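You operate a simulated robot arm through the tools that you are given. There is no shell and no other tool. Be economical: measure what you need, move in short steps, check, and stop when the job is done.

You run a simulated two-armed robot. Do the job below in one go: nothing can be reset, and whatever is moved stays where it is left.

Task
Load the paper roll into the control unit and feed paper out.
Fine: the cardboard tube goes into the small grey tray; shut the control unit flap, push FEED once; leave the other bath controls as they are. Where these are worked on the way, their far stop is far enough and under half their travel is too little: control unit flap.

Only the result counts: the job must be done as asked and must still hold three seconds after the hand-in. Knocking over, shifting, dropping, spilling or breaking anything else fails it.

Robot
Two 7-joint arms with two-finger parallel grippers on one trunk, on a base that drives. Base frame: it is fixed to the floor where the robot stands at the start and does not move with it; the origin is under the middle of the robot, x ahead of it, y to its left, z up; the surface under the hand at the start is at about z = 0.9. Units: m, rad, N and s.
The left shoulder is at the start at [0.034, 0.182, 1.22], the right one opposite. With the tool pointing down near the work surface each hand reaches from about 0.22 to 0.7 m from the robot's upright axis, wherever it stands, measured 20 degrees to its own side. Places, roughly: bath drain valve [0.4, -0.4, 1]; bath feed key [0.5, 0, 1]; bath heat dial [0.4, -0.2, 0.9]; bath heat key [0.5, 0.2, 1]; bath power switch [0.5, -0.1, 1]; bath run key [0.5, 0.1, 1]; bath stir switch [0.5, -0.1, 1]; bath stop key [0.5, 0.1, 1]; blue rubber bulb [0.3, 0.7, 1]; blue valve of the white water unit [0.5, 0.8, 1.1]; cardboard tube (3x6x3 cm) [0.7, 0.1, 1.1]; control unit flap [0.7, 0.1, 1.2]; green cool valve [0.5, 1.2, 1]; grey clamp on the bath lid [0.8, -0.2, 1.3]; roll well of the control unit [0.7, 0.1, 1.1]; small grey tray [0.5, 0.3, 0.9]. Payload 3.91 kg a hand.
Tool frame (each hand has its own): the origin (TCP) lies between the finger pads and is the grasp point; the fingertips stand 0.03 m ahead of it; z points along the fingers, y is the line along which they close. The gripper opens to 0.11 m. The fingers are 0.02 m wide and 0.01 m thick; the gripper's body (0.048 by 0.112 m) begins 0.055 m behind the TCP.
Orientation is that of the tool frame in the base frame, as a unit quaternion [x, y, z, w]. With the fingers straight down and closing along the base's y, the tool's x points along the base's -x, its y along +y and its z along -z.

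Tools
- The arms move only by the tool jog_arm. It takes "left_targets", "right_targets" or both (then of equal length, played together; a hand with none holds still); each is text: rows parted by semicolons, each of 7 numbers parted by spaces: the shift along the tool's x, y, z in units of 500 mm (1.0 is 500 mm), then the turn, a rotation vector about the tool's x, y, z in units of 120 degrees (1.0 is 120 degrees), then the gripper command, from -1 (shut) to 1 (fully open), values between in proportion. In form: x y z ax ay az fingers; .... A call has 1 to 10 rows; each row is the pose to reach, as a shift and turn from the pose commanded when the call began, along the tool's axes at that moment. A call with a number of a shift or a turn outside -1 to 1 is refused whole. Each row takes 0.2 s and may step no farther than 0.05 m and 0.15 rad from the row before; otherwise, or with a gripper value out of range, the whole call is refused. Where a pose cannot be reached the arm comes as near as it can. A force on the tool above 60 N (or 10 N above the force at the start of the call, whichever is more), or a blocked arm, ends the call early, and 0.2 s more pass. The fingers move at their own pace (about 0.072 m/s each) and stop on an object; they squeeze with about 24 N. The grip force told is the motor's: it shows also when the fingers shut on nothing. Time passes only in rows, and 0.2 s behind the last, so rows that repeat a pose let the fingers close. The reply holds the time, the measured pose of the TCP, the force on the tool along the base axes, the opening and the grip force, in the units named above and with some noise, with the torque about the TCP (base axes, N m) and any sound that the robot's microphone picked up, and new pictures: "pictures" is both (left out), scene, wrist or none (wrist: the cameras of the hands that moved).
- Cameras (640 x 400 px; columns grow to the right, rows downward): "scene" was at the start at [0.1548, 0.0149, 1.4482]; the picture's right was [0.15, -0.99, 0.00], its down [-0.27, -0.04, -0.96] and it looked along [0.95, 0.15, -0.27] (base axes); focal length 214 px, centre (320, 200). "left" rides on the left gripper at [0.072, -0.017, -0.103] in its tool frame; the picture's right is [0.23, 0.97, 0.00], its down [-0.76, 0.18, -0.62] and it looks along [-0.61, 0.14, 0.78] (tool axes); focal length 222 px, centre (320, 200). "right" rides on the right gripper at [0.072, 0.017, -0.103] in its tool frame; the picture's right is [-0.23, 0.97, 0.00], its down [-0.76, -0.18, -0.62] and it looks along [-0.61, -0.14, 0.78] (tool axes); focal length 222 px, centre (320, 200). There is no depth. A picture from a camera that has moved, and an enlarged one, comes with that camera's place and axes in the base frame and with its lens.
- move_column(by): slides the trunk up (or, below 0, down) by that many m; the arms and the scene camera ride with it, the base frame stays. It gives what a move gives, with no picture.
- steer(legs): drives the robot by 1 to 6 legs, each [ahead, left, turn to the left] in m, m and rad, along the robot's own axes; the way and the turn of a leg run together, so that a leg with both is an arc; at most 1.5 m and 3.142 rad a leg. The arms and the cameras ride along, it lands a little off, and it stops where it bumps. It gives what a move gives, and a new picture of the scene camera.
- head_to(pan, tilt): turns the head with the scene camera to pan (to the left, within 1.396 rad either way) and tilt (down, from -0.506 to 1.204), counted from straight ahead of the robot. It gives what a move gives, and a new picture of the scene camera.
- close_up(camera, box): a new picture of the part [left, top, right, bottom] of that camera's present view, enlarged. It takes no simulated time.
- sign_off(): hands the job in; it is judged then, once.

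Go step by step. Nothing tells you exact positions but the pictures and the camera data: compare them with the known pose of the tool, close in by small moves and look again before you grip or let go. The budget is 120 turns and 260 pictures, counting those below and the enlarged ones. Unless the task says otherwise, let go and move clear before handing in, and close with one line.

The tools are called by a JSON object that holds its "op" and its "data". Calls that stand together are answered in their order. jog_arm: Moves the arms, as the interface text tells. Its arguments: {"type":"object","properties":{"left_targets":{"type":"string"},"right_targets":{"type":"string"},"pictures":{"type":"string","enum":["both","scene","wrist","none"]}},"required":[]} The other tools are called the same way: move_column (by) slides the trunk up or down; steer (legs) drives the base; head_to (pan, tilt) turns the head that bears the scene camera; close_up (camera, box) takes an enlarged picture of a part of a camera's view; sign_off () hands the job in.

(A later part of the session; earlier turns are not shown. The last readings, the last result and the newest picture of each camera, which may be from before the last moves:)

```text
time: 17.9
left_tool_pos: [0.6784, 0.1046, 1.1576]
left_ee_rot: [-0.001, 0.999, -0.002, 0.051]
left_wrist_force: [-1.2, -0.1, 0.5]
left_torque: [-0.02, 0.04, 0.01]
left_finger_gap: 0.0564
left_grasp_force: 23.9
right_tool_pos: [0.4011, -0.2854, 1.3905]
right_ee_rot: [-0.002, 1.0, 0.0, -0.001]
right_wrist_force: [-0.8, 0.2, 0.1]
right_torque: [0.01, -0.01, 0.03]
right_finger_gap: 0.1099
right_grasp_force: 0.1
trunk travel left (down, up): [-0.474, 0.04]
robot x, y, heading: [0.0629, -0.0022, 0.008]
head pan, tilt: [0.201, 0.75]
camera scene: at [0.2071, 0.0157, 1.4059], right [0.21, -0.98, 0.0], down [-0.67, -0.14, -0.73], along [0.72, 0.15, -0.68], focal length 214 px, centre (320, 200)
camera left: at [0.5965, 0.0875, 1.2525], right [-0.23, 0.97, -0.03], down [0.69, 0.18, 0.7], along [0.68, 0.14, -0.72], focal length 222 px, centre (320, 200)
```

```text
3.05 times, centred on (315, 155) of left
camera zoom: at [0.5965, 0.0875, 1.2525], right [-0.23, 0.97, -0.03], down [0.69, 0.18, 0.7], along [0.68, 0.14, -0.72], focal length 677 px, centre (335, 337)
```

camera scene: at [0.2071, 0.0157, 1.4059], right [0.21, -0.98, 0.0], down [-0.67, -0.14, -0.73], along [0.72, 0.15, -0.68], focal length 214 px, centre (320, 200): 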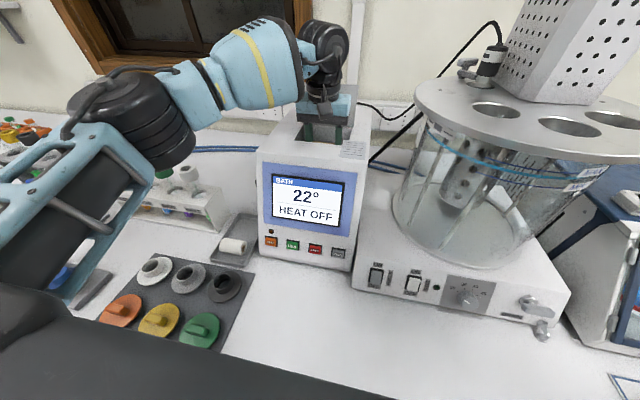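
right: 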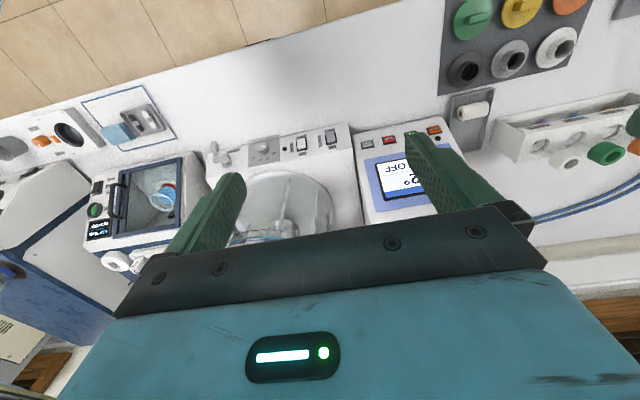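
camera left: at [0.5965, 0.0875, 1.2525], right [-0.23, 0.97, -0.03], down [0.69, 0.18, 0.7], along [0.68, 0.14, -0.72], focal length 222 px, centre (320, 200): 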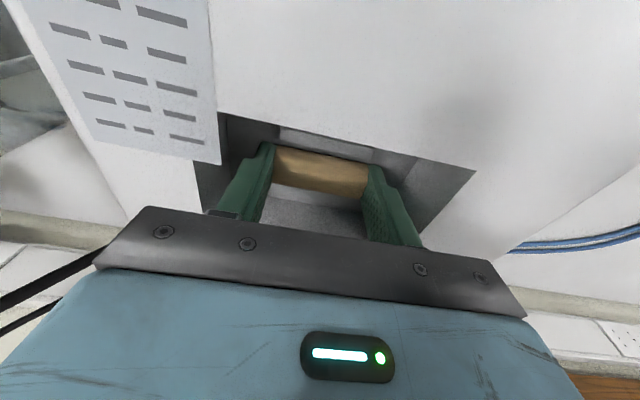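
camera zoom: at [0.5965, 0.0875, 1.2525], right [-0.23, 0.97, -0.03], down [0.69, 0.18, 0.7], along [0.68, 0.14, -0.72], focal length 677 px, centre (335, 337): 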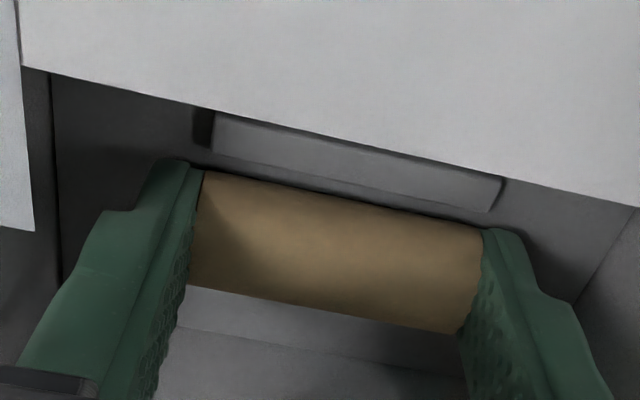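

The tube is held by its ends. I lift it out straight up, then carry it across to above the rear half of the grey tray.

{"op": "jog_arm", "data": {"left_targets": "-0.009 0 -0.0896 0 0 0 -0.1; -0.018 0 -0.179 0 0 0 -0.1; -0.0269 0 -0.2687 0 0 0 -0.1; 0.0328 0.07 -0.2746 0 0 0 -0.1; 0.0826 0.14 -0.2796 0 0 0 -0.1; 0.1324 0.22 -0.2846 0 0 0 -0.1; 0.1722 0.3 -0.2886 0 0 0 -0.1; 0.198 0.38 -0.2912 0 0.02 0 -0.1; 0.2068 0.406 -0.2018 0 0.0475 0 -0.1", "pictures": "both"}}

```text
time: 19.9
left_tool_pos: [0.5666, 0.309, 1.2452]
left_ee_rot: [-0.001, 1.0, -0.003, -0.001]
left_wrist_force: [0.5, 0.4, -0.2]
left_torque: [0.01, 0.03, 0.0]
left_finger_gap: 0.0566
left_grasp_force: 23.7
right_tool_pos: [0.4044, -0.2843, 1.3907]
right_ee_rot: [-0.003, 1.0, 0.0, -0.003]
right_wrist_force: [0.4, -0.2, -1.7]
right_torque: [-0.02, 0.01, 0.0]
right_finger_gap: 0.1101
right_grasp_force: 0.0
trunk travel left (down, up): [-0.474, 0.04]
robot x, y, heading: [0.0612, -0.0016, 0.002]
head pan, tilt: [0.201, 0.75]
camera scene: at [0.2093, 0.0171, 1.4054], right [0.21, -0.98, 0.0], down [-0.67, -0.14, -0.73], along [0.71, 0.15, -0.68], focal length 214 px, centre (320, 200)
camera left: at [0.495, 0.2916, 1.3481], right [-0.23, 0.97, 0.0], down [0.76, 0.18, 0.62], along [0.61, 0.14, -0.78], focal length 222 px, centre (320, 200)
```

scene: 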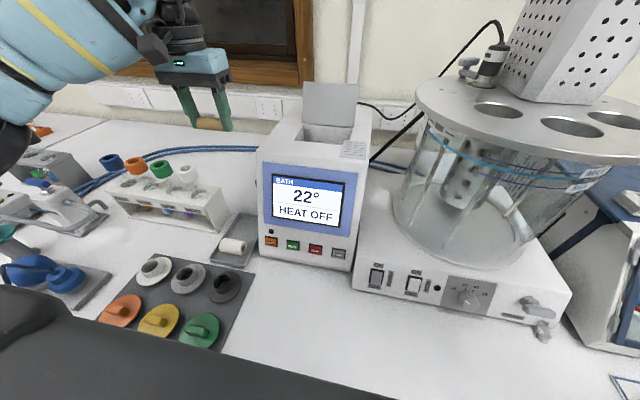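
left: 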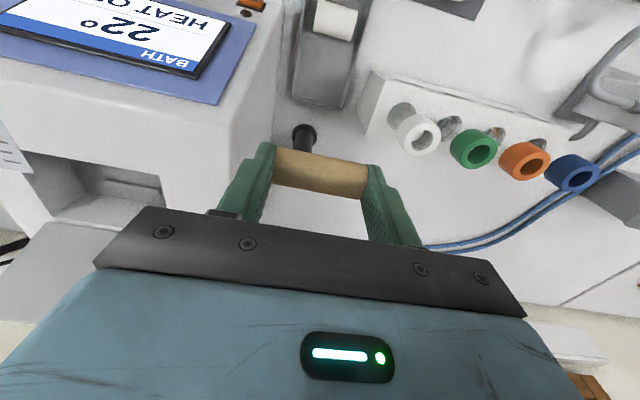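

Tube is held over the tray area. I'll zoom on the tray from the wrist camera to fix its rim.

{"op": "close_up", "data": {"camera": "left", "box": [260, 0, 420, 100]}}

{"op": "close_up", "data": {"camera": "left", "box": [240, 80, 400, 180]}}

{"op": "close_up", "data": {"camera": "scene", "box": [160, 180, 290, 261]}}

```text
4.00 times, centred on (340, 50) of left
camera zoom: at [0.495, 0.2916, 1.3481], right [-0.23, 0.97, 0.0], down [0.76, 0.18, 0.62], along [0.61, 0.14, -0.78], focal length 888 px, centre (240, 800)
```

zoom: 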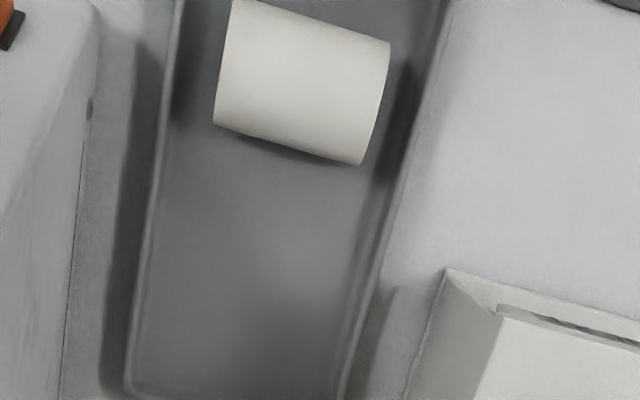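

```text
4.00 times, centred on (320, 130) of left
camera zoom: at [0.495, 0.2916, 1.3481], right [-0.23, 0.97, 0.0], down [0.76, 0.18, 0.62], along [0.61, 0.14, -0.78], focal length 888 px, centre (320, 480)
```

zoom: 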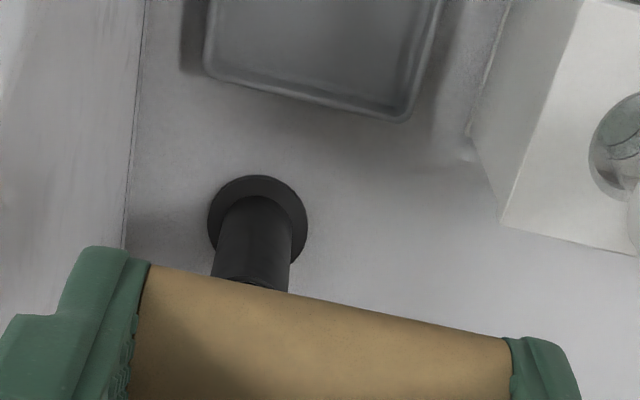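

```text
4.92 times, centred on (225, 220) of scene
camera zoom: at [0.2093, 0.0171, 1.4054], right [0.21, -0.98, 0.0], down [-0.67, -0.14, -0.73], along [0.71, 0.15, -0.68], focal length 1056 px, centre (788, 99)
```

zoom: 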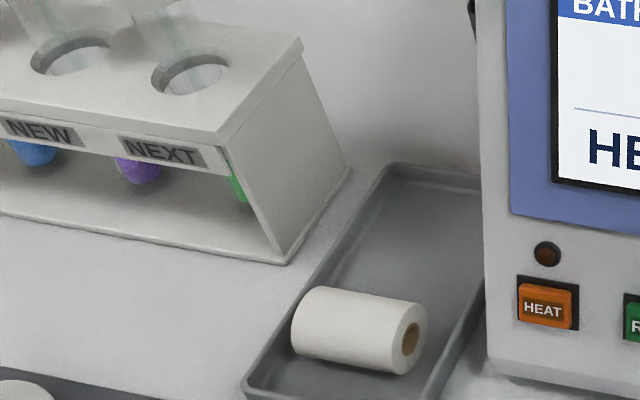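

Tray spans y 0.264–0.358 and its rear rim is at x 0.61; the tube is well placed above it. Going down to just above the tray floor.

{"op": "jog_arm", "data": {"left_targets": "0 0.004 0.09 0 0 0 -0.1; 0 0.004 0.18 0 0 0 -0.1; 0 0.004 0.27 0 0 0 -0.1; 0 0.004 0.36 0 0 0 -0.1; 0 0.004 0.45 0 0 0 -0.1; 0 0.004 0.53 0 0 0 -0.1; 0 0.004 0.584 0 0 0 -0.1", "pictures": "both"}}

{"op": "close_up", "data": {"camera": "left", "box": [220, 80, 420, 205]}}

{"op": "close_up", "data": {"camera": "scene", "box": [170, 180, 300, 261]}}

```text
time: 21.5
left_tool_pos: [0.5645, 0.3072, 0.9553]
left_ee_rot: [-0.002, 1.0, -0.001, 0.001]
left_wrist_force: [0.1, -0.7, -0.4]
left_torque: [0.02, 0.02, 0.02]
left_finger_gap: 0.0561
left_grasp_force: 23.7
right_tool_pos: [0.4024, -0.2858, 1.3909]
right_ee_rot: [-0.003, 1.0, 0.0, -0.001]
right_wrist_force: [0.3, -0.4, -1.1]
right_torque: [-0.01, 0.01, 0.0]
right_finger_gap: 0.1096
right_grasp_force: 0.1
trunk travel left (down, up): [-0.474, 0.04]
robot x, y, heading: [0.0631, -0.002, 0.01]
head pan, tilt: [0.201, 0.75]
camera scene: at [0.2071, 0.0158, 1.4058], right [0.21, -0.98, 0.0], down [-0.67, -0.14, -0.73], along [0.72, 0.15, -0.68], focal length 214 px, centre (320, 200)
camera left: at [0.4936, 0.2903, 1.0582], right [-0.23, 0.97, 0.0], down [0.76, 0.18, 0.62], along [0.61, 0.14, -0.78], focal length 222 px, centre (320, 200)
```

scene: 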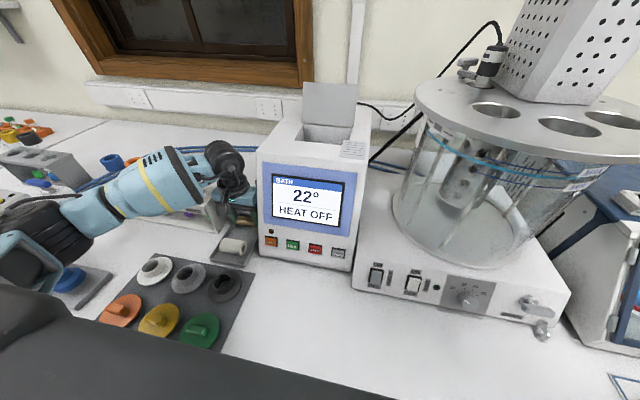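
left: 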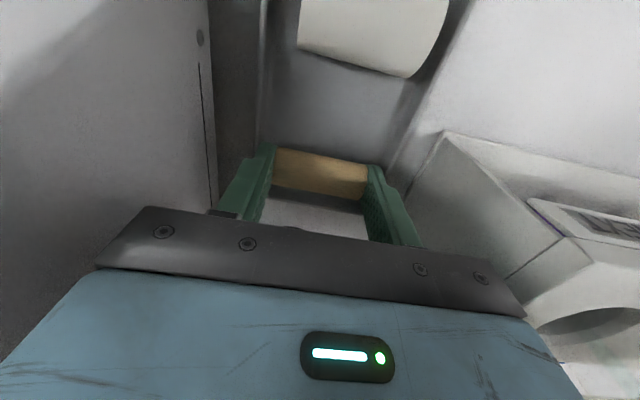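

```text
3.20 times, centred on (320, 142) of left
camera zoom: at [0.4936, 0.2903, 1.0582], right [-0.23, 0.97, 0.0], down [0.76, 0.18, 0.62], along [0.61, 0.14, -0.78], focal length 711 px, centre (320, 384)
```

zoom: 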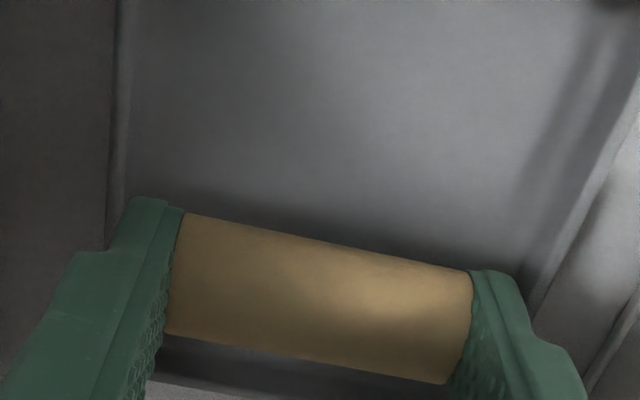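

```text
4.92 times, centred on (235, 220) of scene
camera zoom: at [0.2071, 0.0158, 1.4058], right [0.21, -0.98, 0.0], down [-0.67, -0.14, -0.73], along [0.72, 0.15, -0.68], focal length 1056 px, centre (738, 99)
```

zoom: 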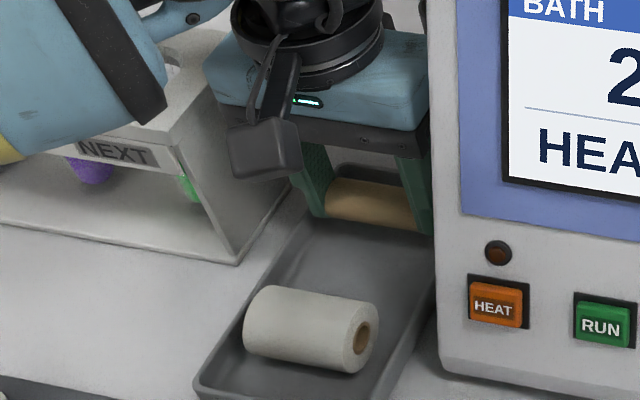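

The tube is inside the tray walls, slightly toward the right one; I shift 4 mm left, lower about 1 cm to touch the floor, and open slightly.

{"op": "jog_arm", "data": {"left_targets": "0 0.007 0.006 0 0 0 -0.1; 0 0.007 0.014 0 0 0 -0.1; 0 0.007 0.02 0 0 0 -0.1", "pictures": "none"}}

{"op": "close_up", "data": {"camera": "left", "box": [220, 80, 420, 205]}}

```text
time: 22.3
left_tool_pos: [0.5652, 0.3121, 0.9437]
left_ee_rot: [-0.002, 1.0, -0.002, 0.001]
left_wrist_force: [0.4, -0.3, 0.2]
left_torque: [0.03, -0.03, 0.01]
left_finger_gap: 0.0562
left_grasp_force: 24.5
right_tool_pos: [0.4019, -0.2855, 1.3907]
right_ee_rot: [-0.002, 1.0, 0.0, -0.002]
right_wrist_force: [-0.2, -0.4, 0.9]
right_torque: [-0.01, 0.02, 0.01]
right_finger_gap: 0.11
right_grasp_force: 0.0
trunk travel left (down, up): [-0.474, 0.04]
robot x, y, heading: [0.0632, -0.002, 0.004]
head pan, tilt: [0.201, 0.75]
```

```text
3.20 times, centred on (320, 142) of left
camera zoom: at [0.493, 0.2947, 1.0479], right [-0.23, 0.97, 0.0], down [0.76, 0.18, 0.62], along [0.61, 0.14, -0.78], focal length 711 px, centre (320, 384)
```

zoom: 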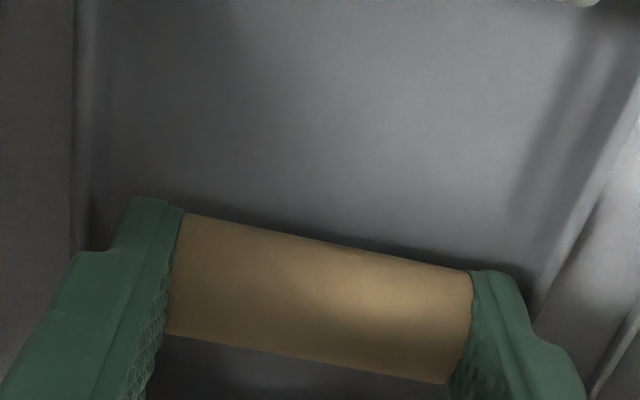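

No contact yet; sides look balanced now. Lowering further.

{"op": "jog_arm", "data": {"left_targets": "0 0 0.006 0 0 0 -0.1; 0 0 0.012 0 0 0 -0.1", "pictures": "none"}}

{"op": "close_up", "data": {"camera": "scene", "box": [200, 190, 280, 240]}}

```text
time: 22.9
left_tool_pos: [0.5642, 0.3123, 0.9394]
left_ee_rot: [-0.002, 1.0, -0.002, 0.001]
left_wrist_force: [0.5, -0.1, 0.2]
left_torque: [0.01, -0.01, -0.02]
left_finger_gap: 0.0565
left_grasp_force: 24.1
right_tool_pos: [0.401, -0.2853, 1.3896]
right_ee_rot: [-0.003, 1.0, 0.0, -0.002]
right_wrist_force: [0.7, 0.0, -0.2]
right_torque: [0.02, -0.02, 0.01]
right_finger_gap: 0.11
right_grasp_force: 0.1
trunk travel left (down, up): [-0.474, 0.04]
robot x, y, heading: [0.0614, -0.0023, 0.007]
head pan, tilt: [0.201, 0.75]
```

```text
8.00 times, centred on (240, 215) of scene
camera zoom: at [0.2072, 0.0157, 1.4058], right [0.21, -0.98, 0.0], down [-0.67, -0.14, -0.73], along [0.72, 0.15, -0.68], focal length 1716 px, centre (960, 80)
```

zoom: 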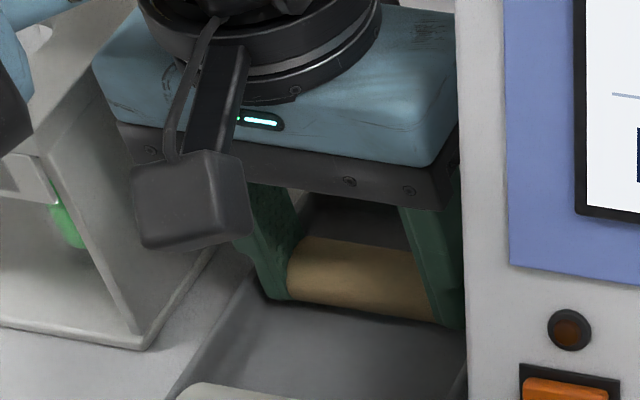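

Nearly at the floor; lowering another 6 mm.

{"op": "jog_arm", "data": {"left_targets": "0 0 0.006 0 0 0 -0.1; 0 0 0.012 0 0 0 -0.1", "pictures": "none"}}

{"op": "close_up", "data": {"camera": "left", "box": [220, 80, 420, 205]}}

```text
time: 23.5
left_tool_pos: [0.5639, 0.3121, 0.9372]
left_ee_rot: [-0.001, 1.0, -0.002, 0.004]
left_wrist_force: [-2.6, 1.6, 17.3]
left_torque: [0.2, -0.03, 0.05]
left_finger_gap: 0.0562
left_grasp_force: 24.0
right_tool_pos: [0.3989, -0.2859, 1.391]
right_ee_rot: [-0.003, 1.0, 0.001, 0.0]
right_wrist_force: [0.1, 0.4, -0.2]
right_torque: [0.02, 0.01, 0.03]
right_finger_gap: 0.1102
right_grasp_force: 0.0
trunk travel left (down, up): [-0.474, 0.04]
robot x, y, heading: [0.0648, -0.0068, 0.005]
head pan, tilt: [0.201, 0.75]
```

```text
3.20 times, centred on (320, 142) of left
camera zoom: at [0.4925, 0.2945, 1.039], right [-0.23, 0.97, -0.01], down [0.76, 0.18, 0.63], along [0.61, 0.14, -0.78], focal length 711 px, centre (320, 384)
```

zoom: 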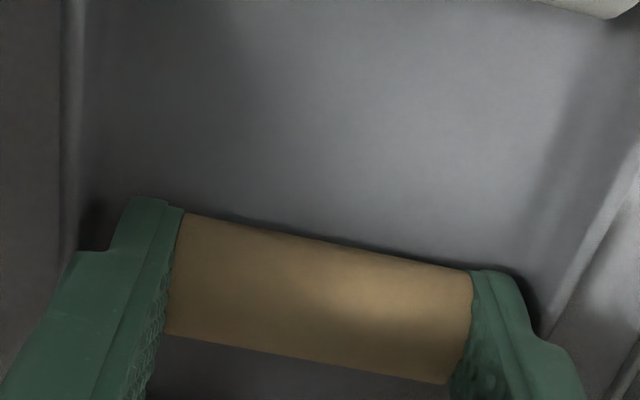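

Contact with the floor (17 N). I ease off, open slightly, and rise straight up.

{"op": "jog_arm", "data": {"left_targets": "0 0 -0.006 0 0 0 -0.1; 0 0 -0.006 0 0 0 0.17; 0 0 -0.006 0 0 0 0.17; 0 0 -0.04 0 0 0 0.17; 0 0 -0.12 0 0 0 0.17; 0 0 -0.2 0 0 0 0.2", "pictures": "both"}}

{"op": "close_up", "data": {"camera": "scene", "box": [180, 180, 310, 261]}}

```text
time: 24.9
left_tool_pos: [0.5634, 0.3143, 1.031]
left_ee_rot: [-0.002, 1.0, -0.002, 0.002]
left_wrist_force: [0.1, 0.0, 0.1]
left_torque: [0.03, -0.02, -0.01]
left_finger_gap: 0.0658
left_grasp_force: 0.0
right_tool_pos: [0.4018, -0.2865, 1.3908]
right_ee_rot: [-0.003, 1.0, 0.0, -0.002]
right_wrist_force: [-0.1, -0.5, 0.2]
right_torque: [0.02, -0.03, 0.01]
right_finger_gap: 0.1098
right_grasp_force: 0.1
trunk travel left (down, up): [-0.474, 0.04]
robot x, y, heading: [0.0646, -0.0006, 0.005]
head pan, tilt: [0.201, 0.75]
camera scene: at [0.2069, 0.0153, 1.4059], right [0.21, -0.98, 0.0], down [-0.67, -0.14, -0.73], along [0.72, 0.15, -0.68], focal length 214 px, centre (320, 200)
camera left: at [0.4917, 0.2969, 1.1349], right [-0.23, 0.97, 0.0], down [0.76, 0.18, 0.62], along [0.61, 0.14, -0.78], focal length 222 px, centre (320, 200)
```

scene: 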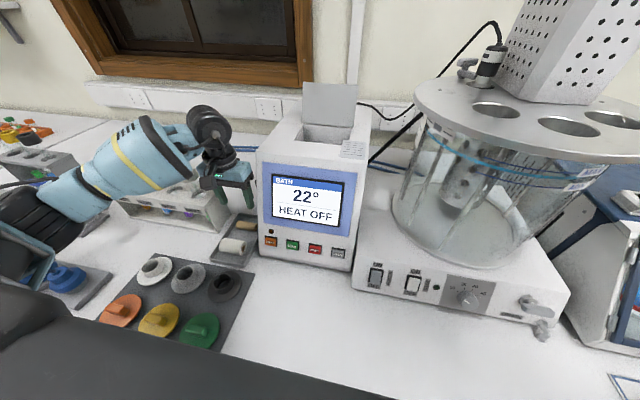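
left: 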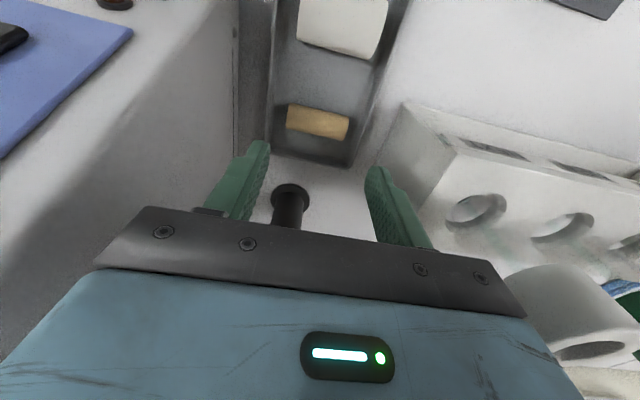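

```text
4.92 times, centred on (245, 220) of scene
camera zoom: at [0.2069, 0.0153, 1.4059], right [0.21, -0.98, 0.0], down [-0.67, -0.14, -0.73], along [0.72, 0.15, -0.68], focal length 1056 px, centre (689, 99)
```

zoom: 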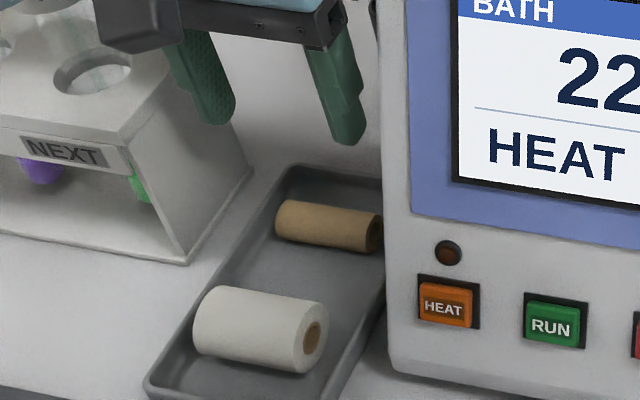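

The tube rests in the tray. Now to the roll: I move over it at (0.49, 0.311) and look.

{"op": "jog_arm", "data": {"left_targets": "0.07 -0.002 -0.03 0 0 0 0.4; 0.146 -0.005 -0.03 0 0 0 0.4; 0.146 -0.005 0 0 0 0 0.4", "pictures": "wrist"}}

{"op": "close_up", "data": {"camera": "left", "box": [220, 80, 420, 205]}}

{"op": "close_up", "data": {"camera": "scene", "box": [180, 180, 310, 261]}}

```text
time: 25.7
left_tool_pos: [0.4918, 0.309, 1.0325]
left_ee_rot: [-0.001, 1.0, -0.002, 0.0]
left_wrist_force: [0.0, 0.4, -0.4]
left_torque: [0.03, 0.01, 0.0]
left_finger_gap: 0.0771
left_grasp_force: 0.0
right_tool_pos: [0.403, -0.2871, 1.3901]
right_ee_rot: [-0.004, 1.0, 0.0, -0.001]
right_wrist_force: [-0.2, 0.3, -0.2]
right_torque: [-0.01, -0.02, 0.04]
right_finger_gap: 0.1101
right_grasp_force: 0.0
trunk travel left (down, up): [-0.474, 0.04]
robot x, y, heading: [0.063, -0.0066, 0.008]
head pan, tilt: [0.201, 0.75]
camera left: at [0.4208, 0.293, 1.135], right [-0.23, 0.97, 0.0], down [0.76, 0.18, 0.62], along [0.61, 0.14, -0.78], focal length 222 px, centre (320, 200)
```

left: 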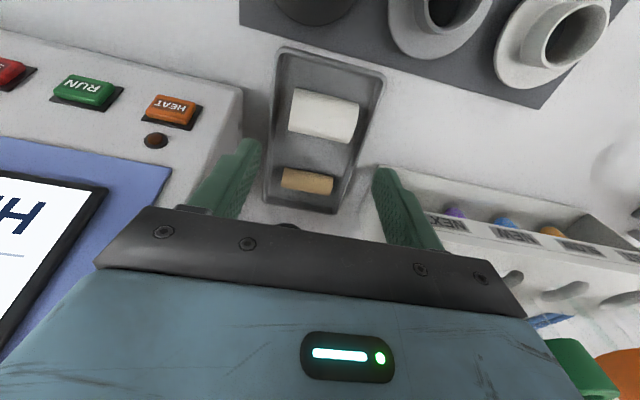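

```text
3.20 times, centred on (320, 142) of left
camera zoom: at [0.4208, 0.293, 1.135], right [-0.23, 0.97, 0.0], down [0.76, 0.18, 0.62], along [0.61, 0.14, -0.78], focal length 711 px, centre (320, 384)
```

zoom: 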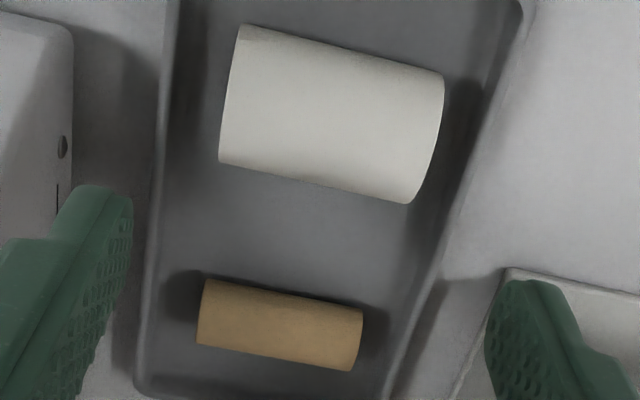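

```text
4.92 times, centred on (245, 220) of scene
camera zoom: at [0.2081, 0.0157, 1.4057], right [0.21, -0.98, 0.0], down [-0.67, -0.14, -0.73], along [0.72, 0.15, -0.68], focal length 1056 px, centre (689, 99)
```

zoom: 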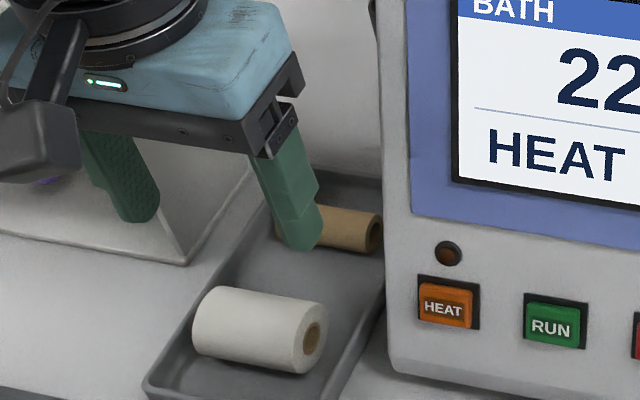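

The roll (4 cm thick, 6 cm long) is centred at about (0.487, 0.312) with axis at z ≈ 0.922. I lower to the level of its axis, just at the tray rim, check, and then grip its ends.

{"op": "jog_arm", "data": {"left_targets": "0.01 0.006 0.06 0 0 0 0.27; 0.01 0.006 0.11 0 0 0 0.27; 0.01 0.006 0.143 0 0 0 0.27", "pictures": "wrist"}}

{"op": "close_up", "data": {"camera": "left", "box": [220, 80, 420, 205]}}

{"op": "close_up", "data": {"camera": "scene", "box": [180, 180, 310, 261]}}

```text
time: 26.5
left_tool_pos: [0.4869, 0.313, 0.9632]
left_ee_rot: [-0.001, 1.0, -0.002, 0.001]
left_wrist_force: [0.3, 0.1, -0.3]
left_torque: [0.01, -0.01, -0.02]
left_finger_gap: 0.0698
left_grasp_force: 0.1
right_tool_pos: [0.4015, -0.286, 1.3905]
right_ee_rot: [-0.003, 1.0, 0.0, -0.001]
right_wrist_force: [-0.6, -0.7, -0.1]
right_torque: [0.01, -0.02, 0.05]
right_finger_gap: 0.11
right_grasp_force: 0.1
trunk travel left (down, up): [-0.474, 0.04]
robot x, y, heading: [0.062, -0.0014, 0.005]
head pan, tilt: [0.201, 0.75]
camera left: at [0.4151, 0.2948, 1.0656], right [-0.23, 0.97, 0.0], down [0.76, 0.18, 0.62], along [0.61, 0.14, -0.78], focal length 222 px, centre (320, 200)
```

left: 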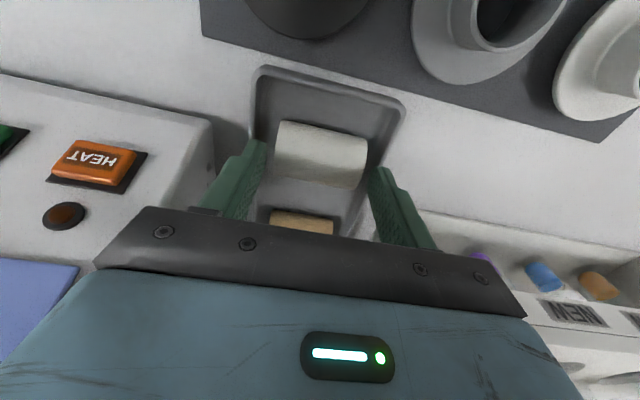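

```text
3.20 times, centred on (320, 142) of left
camera zoom: at [0.4151, 0.2948, 1.0656], right [-0.23, 0.97, 0.0], down [0.76, 0.18, 0.62], along [0.61, 0.14, -0.78], focal length 711 px, centre (320, 384)
```

zoom: 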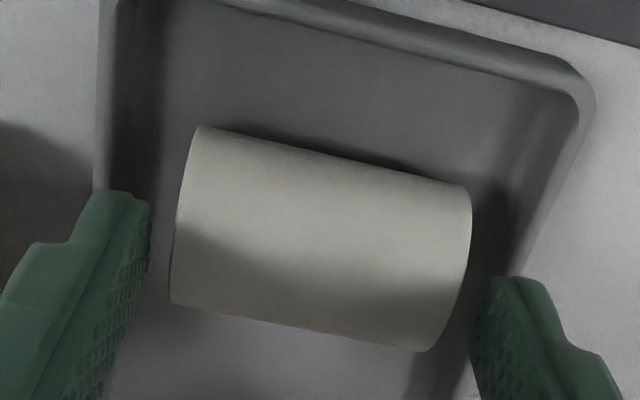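

```text
4.92 times, centred on (245, 220) of scene
camera zoom: at [0.2071, 0.0158, 1.4058], right [0.21, -0.98, 0.0], down [-0.67, -0.14, -0.73], along [0.72, 0.15, -0.68], focal length 1056 px, centre (689, 99)
```

zoom: 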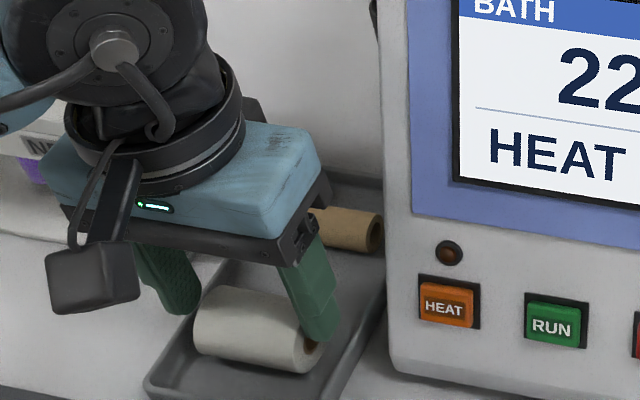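

The roll lies right between the fingers. Lowering 1 cm more and gripping.

{"op": "jog_arm", "data": {"left_targets": "0 -0.001 0.008 0 0 0 0.27; 0 -0.001 0.018 0 0 0 0.27; 0 -0.001 0.018 0 0 0 -0.1; 0 -0.001 0.018 0 0 0 -0.1", "pictures": "wrist"}}

```text
time: 27.5
left_tool_pos: [0.4867, 0.3121, 0.9542]
left_ee_rot: [-0.002, 1.0, -0.002, -0.001]
left_wrist_force: [0.1, -0.1, 0.6]
left_torque: [0.01, 0.02, -0.02]
left_finger_gap: 0.057
left_grasp_force: 24.5
right_tool_pos: [0.401, -0.2862, 1.3905]
right_ee_rot: [-0.003, 1.0, 0.0, -0.001]
right_wrist_force: [1.3, 0.3, 0.1]
right_torque: [0.01, -0.01, 0.06]
right_finger_gap: 0.1099
right_grasp_force: 0.1
trunk travel left (down, up): [-0.474, 0.04]
robot x, y, heading: [0.0636, -0.0023, 0.01]
head pan, tilt: [0.201, 0.75]
camera left: at [0.4151, 0.2948, 1.0564], right [-0.23, 0.97, 0.0], down [0.76, 0.18, 0.62], along [0.61, 0.14, -0.78], focal length 222 px, centre (320, 200)
```

left: 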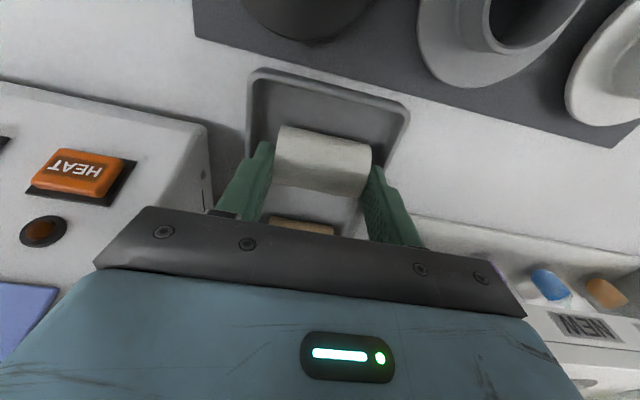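

The roll is held (gap 5.7 cm). Lifting it straight up to z ≈ 1.31.

{"op": "jog_arm", "data": {"left_targets": "0 0 -0.06 0 0 0 -0.1; 0 0.006 -0.14 0 0 0 -0.1; 0 0.01 -0.23 0 0 0 -0.1; 0 0.01 -0.32 0 0 0 -0.1; 0 0.01 -0.41 0 0 0 -0.1; 0 0.01 -0.5 0 0 0 -0.1; 0 0.01 -0.59 0 0 0 -0.1; 0 0.01 -0.68 0 0 0 -0.1; 0 0.01 -0.72 0 0 0 -0.1", "pictures": "scene"}}

```text
time: 29.5
left_tool_pos: [0.4843, 0.3176, 1.3122]
left_ee_rot: [-0.002, 1.0, -0.002, 0.0]
left_wrist_force: [0.0, 0.0, -1.1]
left_torque: [-0.05, -0.02, 0.02]
left_finger_gap: 0.057
left_grasp_force: 24.2
right_tool_pos: [0.4019, -0.2877, 1.3905]
right_ee_rot: [-0.004, 1.0, 0.0, -0.001]
right_wrist_force: [-0.3, -0.1, -0.3]
right_torque: [-0.03, 0.01, -0.01]
right_finger_gap: 0.1098
right_grasp_force: 0.0
trunk travel left (down, up): [-0.474, 0.04]
robot x, y, heading: [0.0636, -0.0035, 0.015]
head pan, tilt: [0.201, 0.75]
camera scene: at [0.2071, 0.0155, 1.4058], right [0.21, -0.98, 0.0], down [-0.67, -0.14, -0.73], along [0.72, 0.15, -0.68], focal length 214 px, centre (320, 200)
```

scene: 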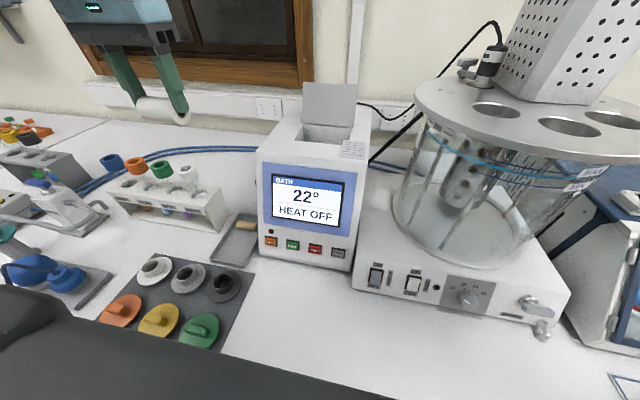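

Roll lifted safely. Carrying it over to above the well.

{"op": "jog_arm", "data": {"left_targets": "-0.055 -0.06 0 0 0 0 -0.1; -0.11 -0.12 0 0 0 0 -0.1; -0.165 -0.18 0 0 0 0 -0.1; -0.22 -0.24 0 0 0 0 -0.1; -0.275 -0.3 0 0 -0.01 0 -0.1; -0.33 -0.36 0 0 -0.02 0 -0.1; -0.378 -0.424 0 0 -0.03 0 -0.1; -0.386 -0.424 0.06 0 -0.0475 0 -0.1", "pictures": "both"}}

{"op": "close_up", "data": {"camera": "left", "box": [220, 80, 420, 205]}}

{"op": "close_up", "data": {"camera": "scene", "box": [260, 80, 390, 161]}}

```text
time: 31.3
left_tool_pos: [0.6878, 0.1091, 1.2837]
left_ee_rot: [-0.002, 0.999, -0.002, 0.048]
left_wrist_force: [0.6, 1.7, -0.6]
left_torque: [-0.08, 0.0, -0.01]
left_finger_gap: 0.0571
left_grasp_force: 24.0
left hand out of reach, approached as far as the arm can: row 7, 8
right_tool_pos: [0.4046, -0.2819, 1.3905]
right_ee_rot: [-0.004, 1.0, -0.002, -0.003]
right_wrist_force: [0.2, 1.2, 1.2]
right_torque: [-0.06, 0.04, 0.0]
right_finger_gap: 0.1101
right_grasp_force: 0.1
trunk travel left (down, up): [-0.474, 0.04]
robot x, y, heading: [0.0613, -0.0035, 0.009]
head pan, tilt: [0.201, 0.75]
camera scene: at [0.2093, 0.0199, 1.4054], right [0.21, -0.98, 0.0], down [-0.67, -0.14, -0.73], along [0.71, 0.15, -0.68], focal length 214 px, centre (320, 200)
camera left: at [0.6064, 0.0922, 1.3799], right [-0.23, 0.97, -0.03], down [0.7, 0.18, 0.69], along [0.68, 0.14, -0.72], focal length 222 px, centre (320, 200)
```

scene: 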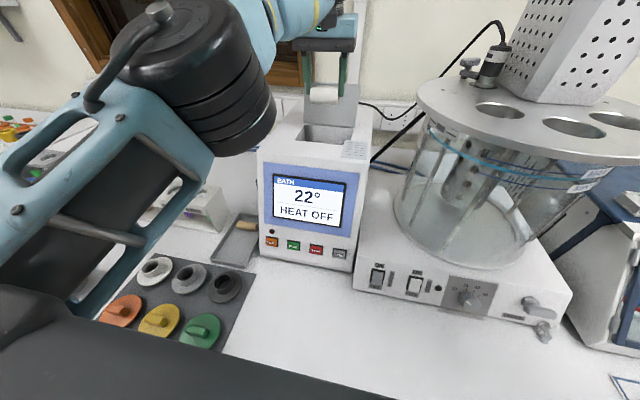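
left: 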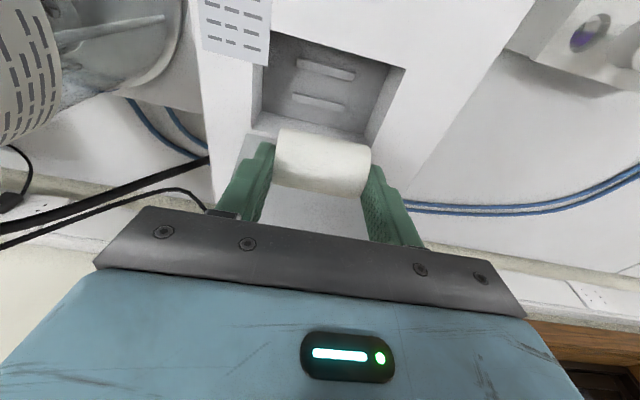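

```text
3.20 times, centred on (320, 142) of left
camera zoom: at [0.6064, 0.0922, 1.3799], right [-0.23, 0.97, -0.03], down [0.7, 0.18, 0.69], along [0.68, 0.14, -0.72], focal length 711 px, centre (320, 384)
```

zoom: 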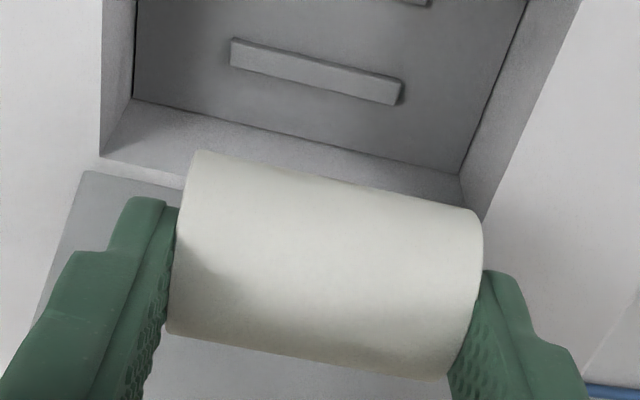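

```text
4.92 times, centred on (325, 120) of scene
camera zoom: at [0.2093, 0.0199, 1.4054], right [0.21, -0.98, 0.0], down [-0.67, -0.14, -0.73], along [0.71, 0.15, -0.68], focal length 1056 px, centre (295, 591)
```

zoom: 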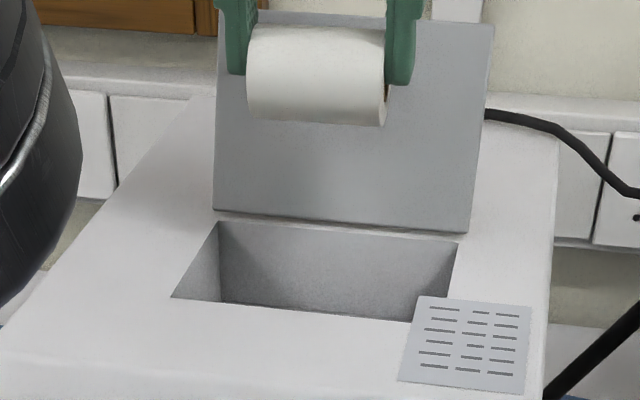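

Cradle bars sit at x ≈ 0.665 and 0.698, centre (0.6815, 0.106); the roll is about 1 cm too far back. I correct x and y, then lower 5 cm and check.

{"op": "jog_arm", "data": {"left_targets": "0.02 -0.006 -0.002 0 0 0 -0.1; 0.0245 -0.006 0.045 0 0 0 -0.1; 0.0295 -0.006 0.0976 0 0 0 -0.1", "pictures": "wrist"}}

{"op": "close_up", "data": {"camera": "scene", "box": [260, 80, 390, 161]}}

```text
time: 32.1
left_tool_pos: [0.6761, 0.099, 1.2374]
left_ee_rot: [-0.001, 0.999, -0.001, 0.051]
left_wrist_force: [-0.1, -0.4, 0.0]
left_torque: [0.04, -0.02, 0.02]
left_finger_gap: 0.0567
left_grasp_force: 24.0
left hand out of reach, approached as far as the arm can: row 1
right_tool_pos: [0.4019, -0.2885, 1.3903]
right_ee_rot: [-0.004, 1.0, 0.001, -0.002]
right_wrist_force: [-0.1, -0.4, -0.8]
right_torque: [0.0, -0.03, 0.01]
right_finger_gap: 0.11
right_grasp_force: 0.1
trunk travel left (down, up): [-0.474, 0.04]
robot x, y, heading: [0.0647, -0.0032, 0.009]
head pan, tilt: [0.201, 0.75]
camera left: at [0.5944, 0.0822, 1.3314], right [-0.23, 0.97, -0.03], down [0.69, 0.18, 0.7], along [0.68, 0.14, -0.72], focal length 222 px, centre (320, 200)
```

left: 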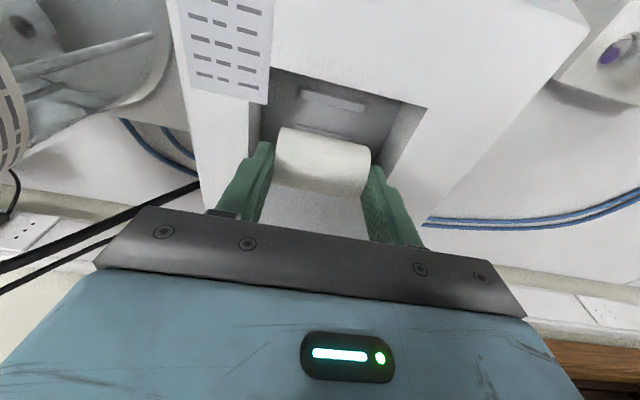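

```text
4.92 times, centred on (325, 120) of scene
camera zoom: at [0.2072, 0.0133, 1.4059], right [0.21, -0.98, 0.0], down [-0.67, -0.14, -0.73], along [0.72, 0.15, -0.68], focal length 1056 px, centre (295, 591)
```

zoom: 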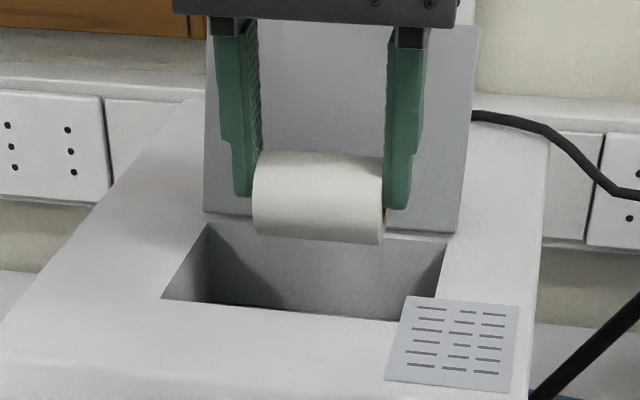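

y is 7 mm low now; I correct that and lower 3.5 cm.

{"op": "jog_arm", "data": {"left_targets": "-0.004 0.013 0 0 0 0 -0.1; 0.0 0.013 0.035 0 0 0 -0.1; 0.003 0.013 0.07 0 0 0 -0.1", "pictures": "wrist"}}

{"op": "close_up", "data": {"camera": "left", "box": [200, 60, 440, 210]}}

{"op": "close_up", "data": {"camera": "scene", "box": [260, 80, 390, 161]}}

```text
time: 32.9
left_tool_pos: [0.6784, 0.1077, 1.1977]
left_ee_rot: [-0.002, 0.999, -0.002, 0.051]
left_wrist_force: [-0.5, -0.1, -0.3]
left_torque: [0.03, 0.0, -0.02]
left_finger_gap: 0.0571
left_grasp_force: 24.0
right_tool_pos: [0.403, -0.2858, 1.3909]
right_ee_rot: [-0.003, 1.0, 0.0, -0.002]
right_wrist_force: [0.0, 0.0, -1.1]
right_torque: [-0.04, -0.03, -0.02]
right_finger_gap: 0.1101
right_grasp_force: 0.1
trunk travel left (down, up): [-0.474, 0.04]
robot x, y, heading: [0.0619, 0.0025, 0.005]
head pan, tilt: [0.201, 0.75]
camera left: at [0.597, 0.0911, 1.2946], right [-0.23, 0.97, -0.03], down [0.69, 0.18, 0.7], along [0.68, 0.14, -0.72], focal length 222 px, centre (320, 200)
```

left: 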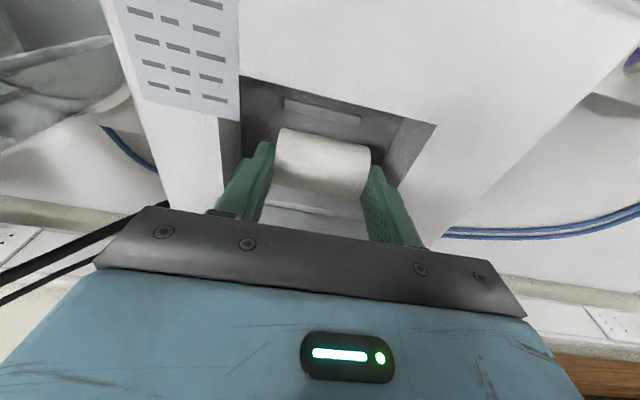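

```text
2.67 times, centred on (320, 135) of left
camera zoom: at [0.597, 0.0911, 1.2946], right [-0.23, 0.97, -0.03], down [0.69, 0.18, 0.7], along [0.68, 0.14, -0.72], focal length 592 px, centre (320, 373)
```

zoom: 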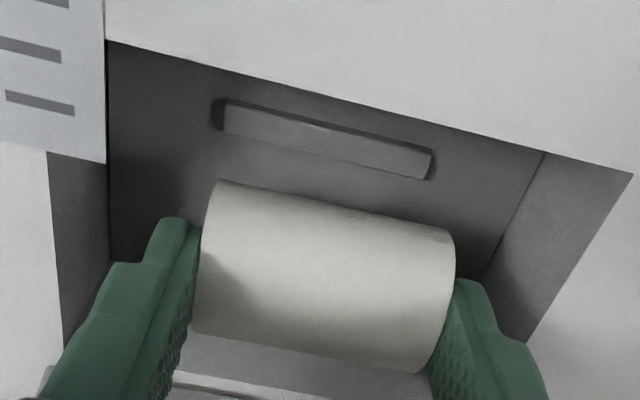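

```text
4.92 times, centred on (325, 120) of scene
camera zoom: at [0.2074, 0.0161, 1.4058], right [0.21, -0.98, 0.0], down [-0.67, -0.14, -0.73], along [0.72, 0.15, -0.68], focal length 1056 px, centre (295, 591)
```

zoom: 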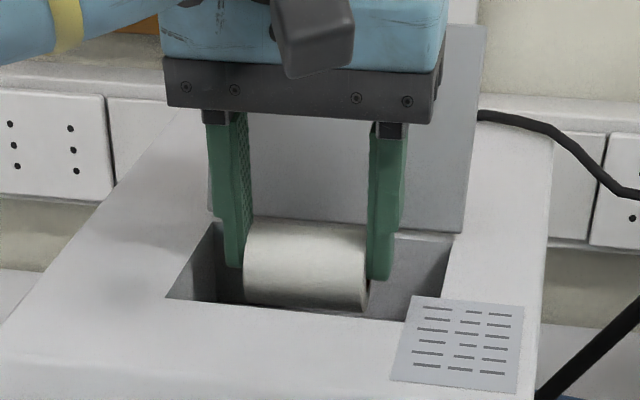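

Roll is centred between the bars and side walls. I lower it slowly until it touches the cradle.

{"op": "jog_arm", "data": {"left_targets": "0.002 -0.002 0.02 0 0 0 -0.1; 0.004 -0.002 0.04 0 0 0 -0.1; 0.005 -0.002 0.05 0 0 0 -0.1; 0.006 -0.002 0.058 0 0 0 -0.1", "pictures": "wrist"}}

{"op": "close_up", "data": {"camera": "scene", "box": [260, 80, 390, 161]}}

```text
time: 33.9
left_tool_pos: [0.6776, 0.1078, 1.1728]
left_ee_rot: [-0.002, 0.999, -0.002, 0.051]
left_wrist_force: [-3.2, -0.9, 7.7]
left_torque: [0.03, 0.05, -0.07]
left_finger_gap: 0.0569
left_grasp_force: 24.2
right_tool_pos: [0.3992, -0.287, 1.3916]
right_ee_rot: [-0.004, 1.0, 0.0, 0.0]
right_wrist_force: [-0.5, -0.2, -0.6]
right_torque: [0.02, 0.01, -0.01]
right_finger_gap: 0.1098
right_grasp_force: 0.0
trunk travel left (down, up): [-0.474, 0.04]
robot x, y, heading: [0.0624, -0.0005, 0.006]
head pan, tilt: [0.201, 0.75]
camera left: at [0.5954, 0.09, 1.269], right [-0.23, 0.97, -0.03], down [0.69, 0.18, 0.7], along [0.68, 0.14, -0.72], focal length 222 px, centre (320, 200)
```

left: 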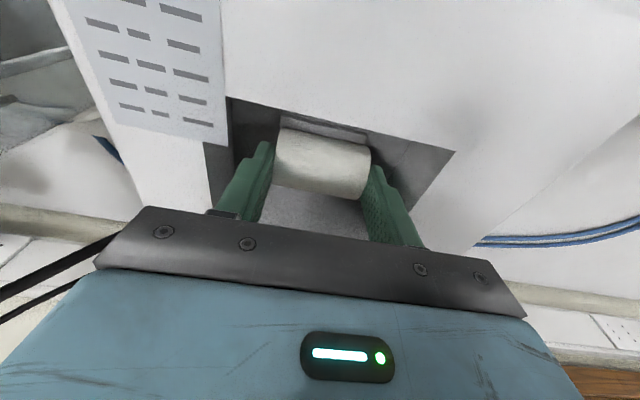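

```text
4.92 times, centred on (325, 120) of scene
camera zoom: at [0.2057, 0.0154, 1.4062], right [0.21, -0.98, 0.0], down [-0.67, -0.14, -0.73], along [0.72, 0.15, -0.68], focal length 1056 px, centre (295, 591)
```

zoom: 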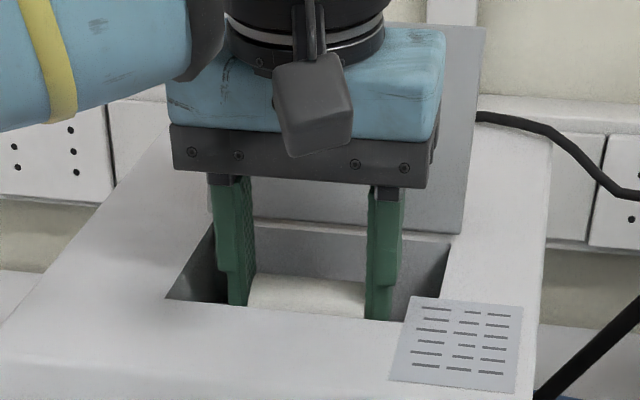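

Contact (about 8 N) at the expected height: the roll is on the cradle. Opening slightly and rising straight up.

{"op": "jog_arm", "data": {"left_targets": "0 0 0 0 0 0 0.25; 0 0 0 0 0 0 0.28; -0.004 0 -0.04 0 0 0 0.28; -0.012 0 -0.12 0 0 0 0.28; -0.012 0 -0.2 0 0.02 0 0.28; 0.04 0 -0.28 0 0.0475 0 0.28", "pictures": "both"}}

{"op": "close_up", "data": {"camera": "left", "box": [200, 60, 440, 210]}}

{"op": "close_up", "data": {"camera": "scene", "box": [260, 80, 390, 161]}}

```text
time: 35.3
left_tool_pos: [0.6406, 0.1071, 1.3122]
left_ee_rot: [-0.001, 1.0, -0.003, 0.001]
left_wrist_force: [-0.1, 0.2, -0.2]
left_torque: [-0.01, -0.01, -0.02]
left_finger_gap: 0.0706
left_grasp_force: 0.1
right_tool_pos: [0.4, -0.285, 1.3912]
right_ee_rot: [-0.003, 1.0, 0.0, 0.0]
right_wrist_force: [-0.1, 0.1, 1.1]
right_torque: [-0.01, 0.01, -0.01]
right_finger_gap: 0.1101
right_grasp_force: 0.1
trunk travel left (down, up): [-0.474, 0.04]
robot x, y, heading: [0.0646, -0.0018, 0.01]
head pan, tilt: [0.201, 0.75]
camera scene: at [0.2054, 0.0161, 1.4061], right [0.21, -0.98, 0.0], down [-0.67, -0.14, -0.73], along [0.72, 0.15, -0.68], focal length 214 px, centre (320, 200)
camera left: at [0.5693, 0.0911, 1.416], right [-0.23, 0.97, -0.01], down [0.76, 0.18, 0.62], along [0.61, 0.14, -0.78], focal length 222 px, centre (320, 200)
```

scene: 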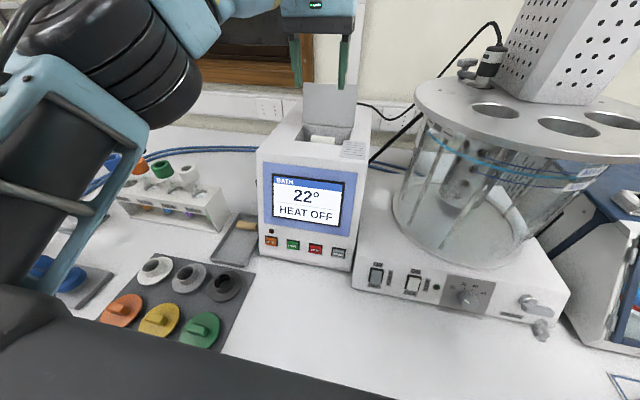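
left: 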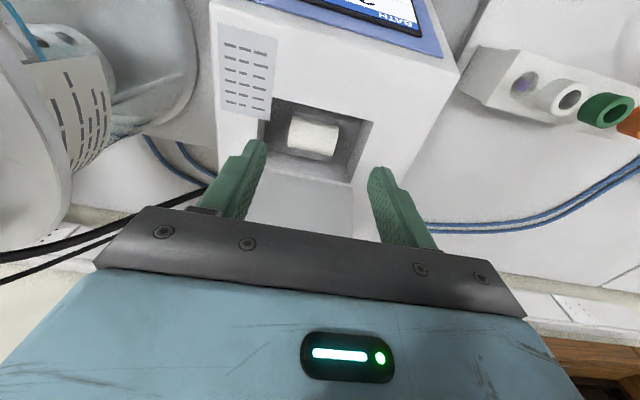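

```text
2.67 times, centred on (320, 135) of left
camera zoom: at [0.5693, 0.0911, 1.416], right [-0.23, 0.97, -0.01], down [0.76, 0.18, 0.62], along [0.61, 0.14, -0.78], focal length 592 px, centre (320, 373)
```

zoom: 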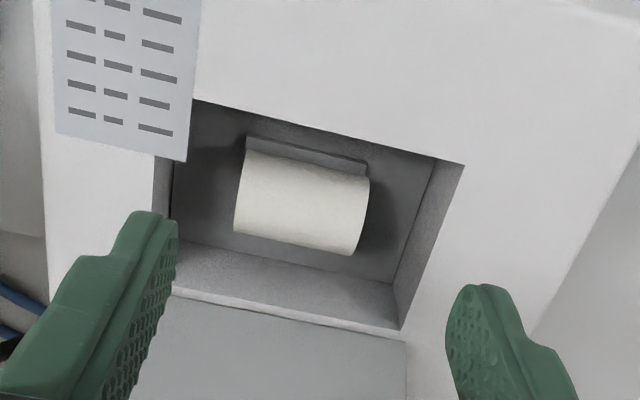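

```text
4.92 times, centred on (325, 120) of scene
camera zoom: at [0.2054, 0.0161, 1.4061], right [0.21, -0.98, 0.0], down [-0.67, -0.14, -0.73], along [0.72, 0.15, -0.68], focal length 1056 px, centre (295, 591)
```

zoom: 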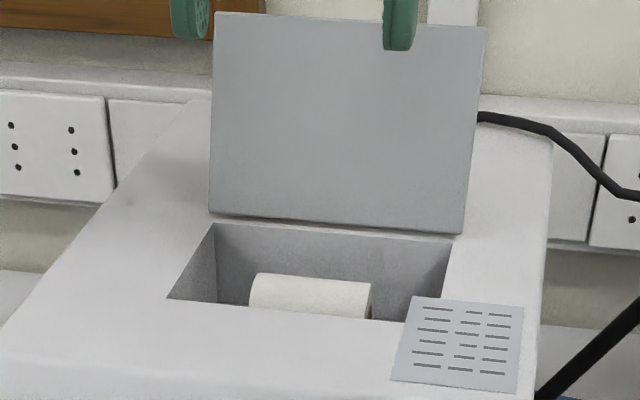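

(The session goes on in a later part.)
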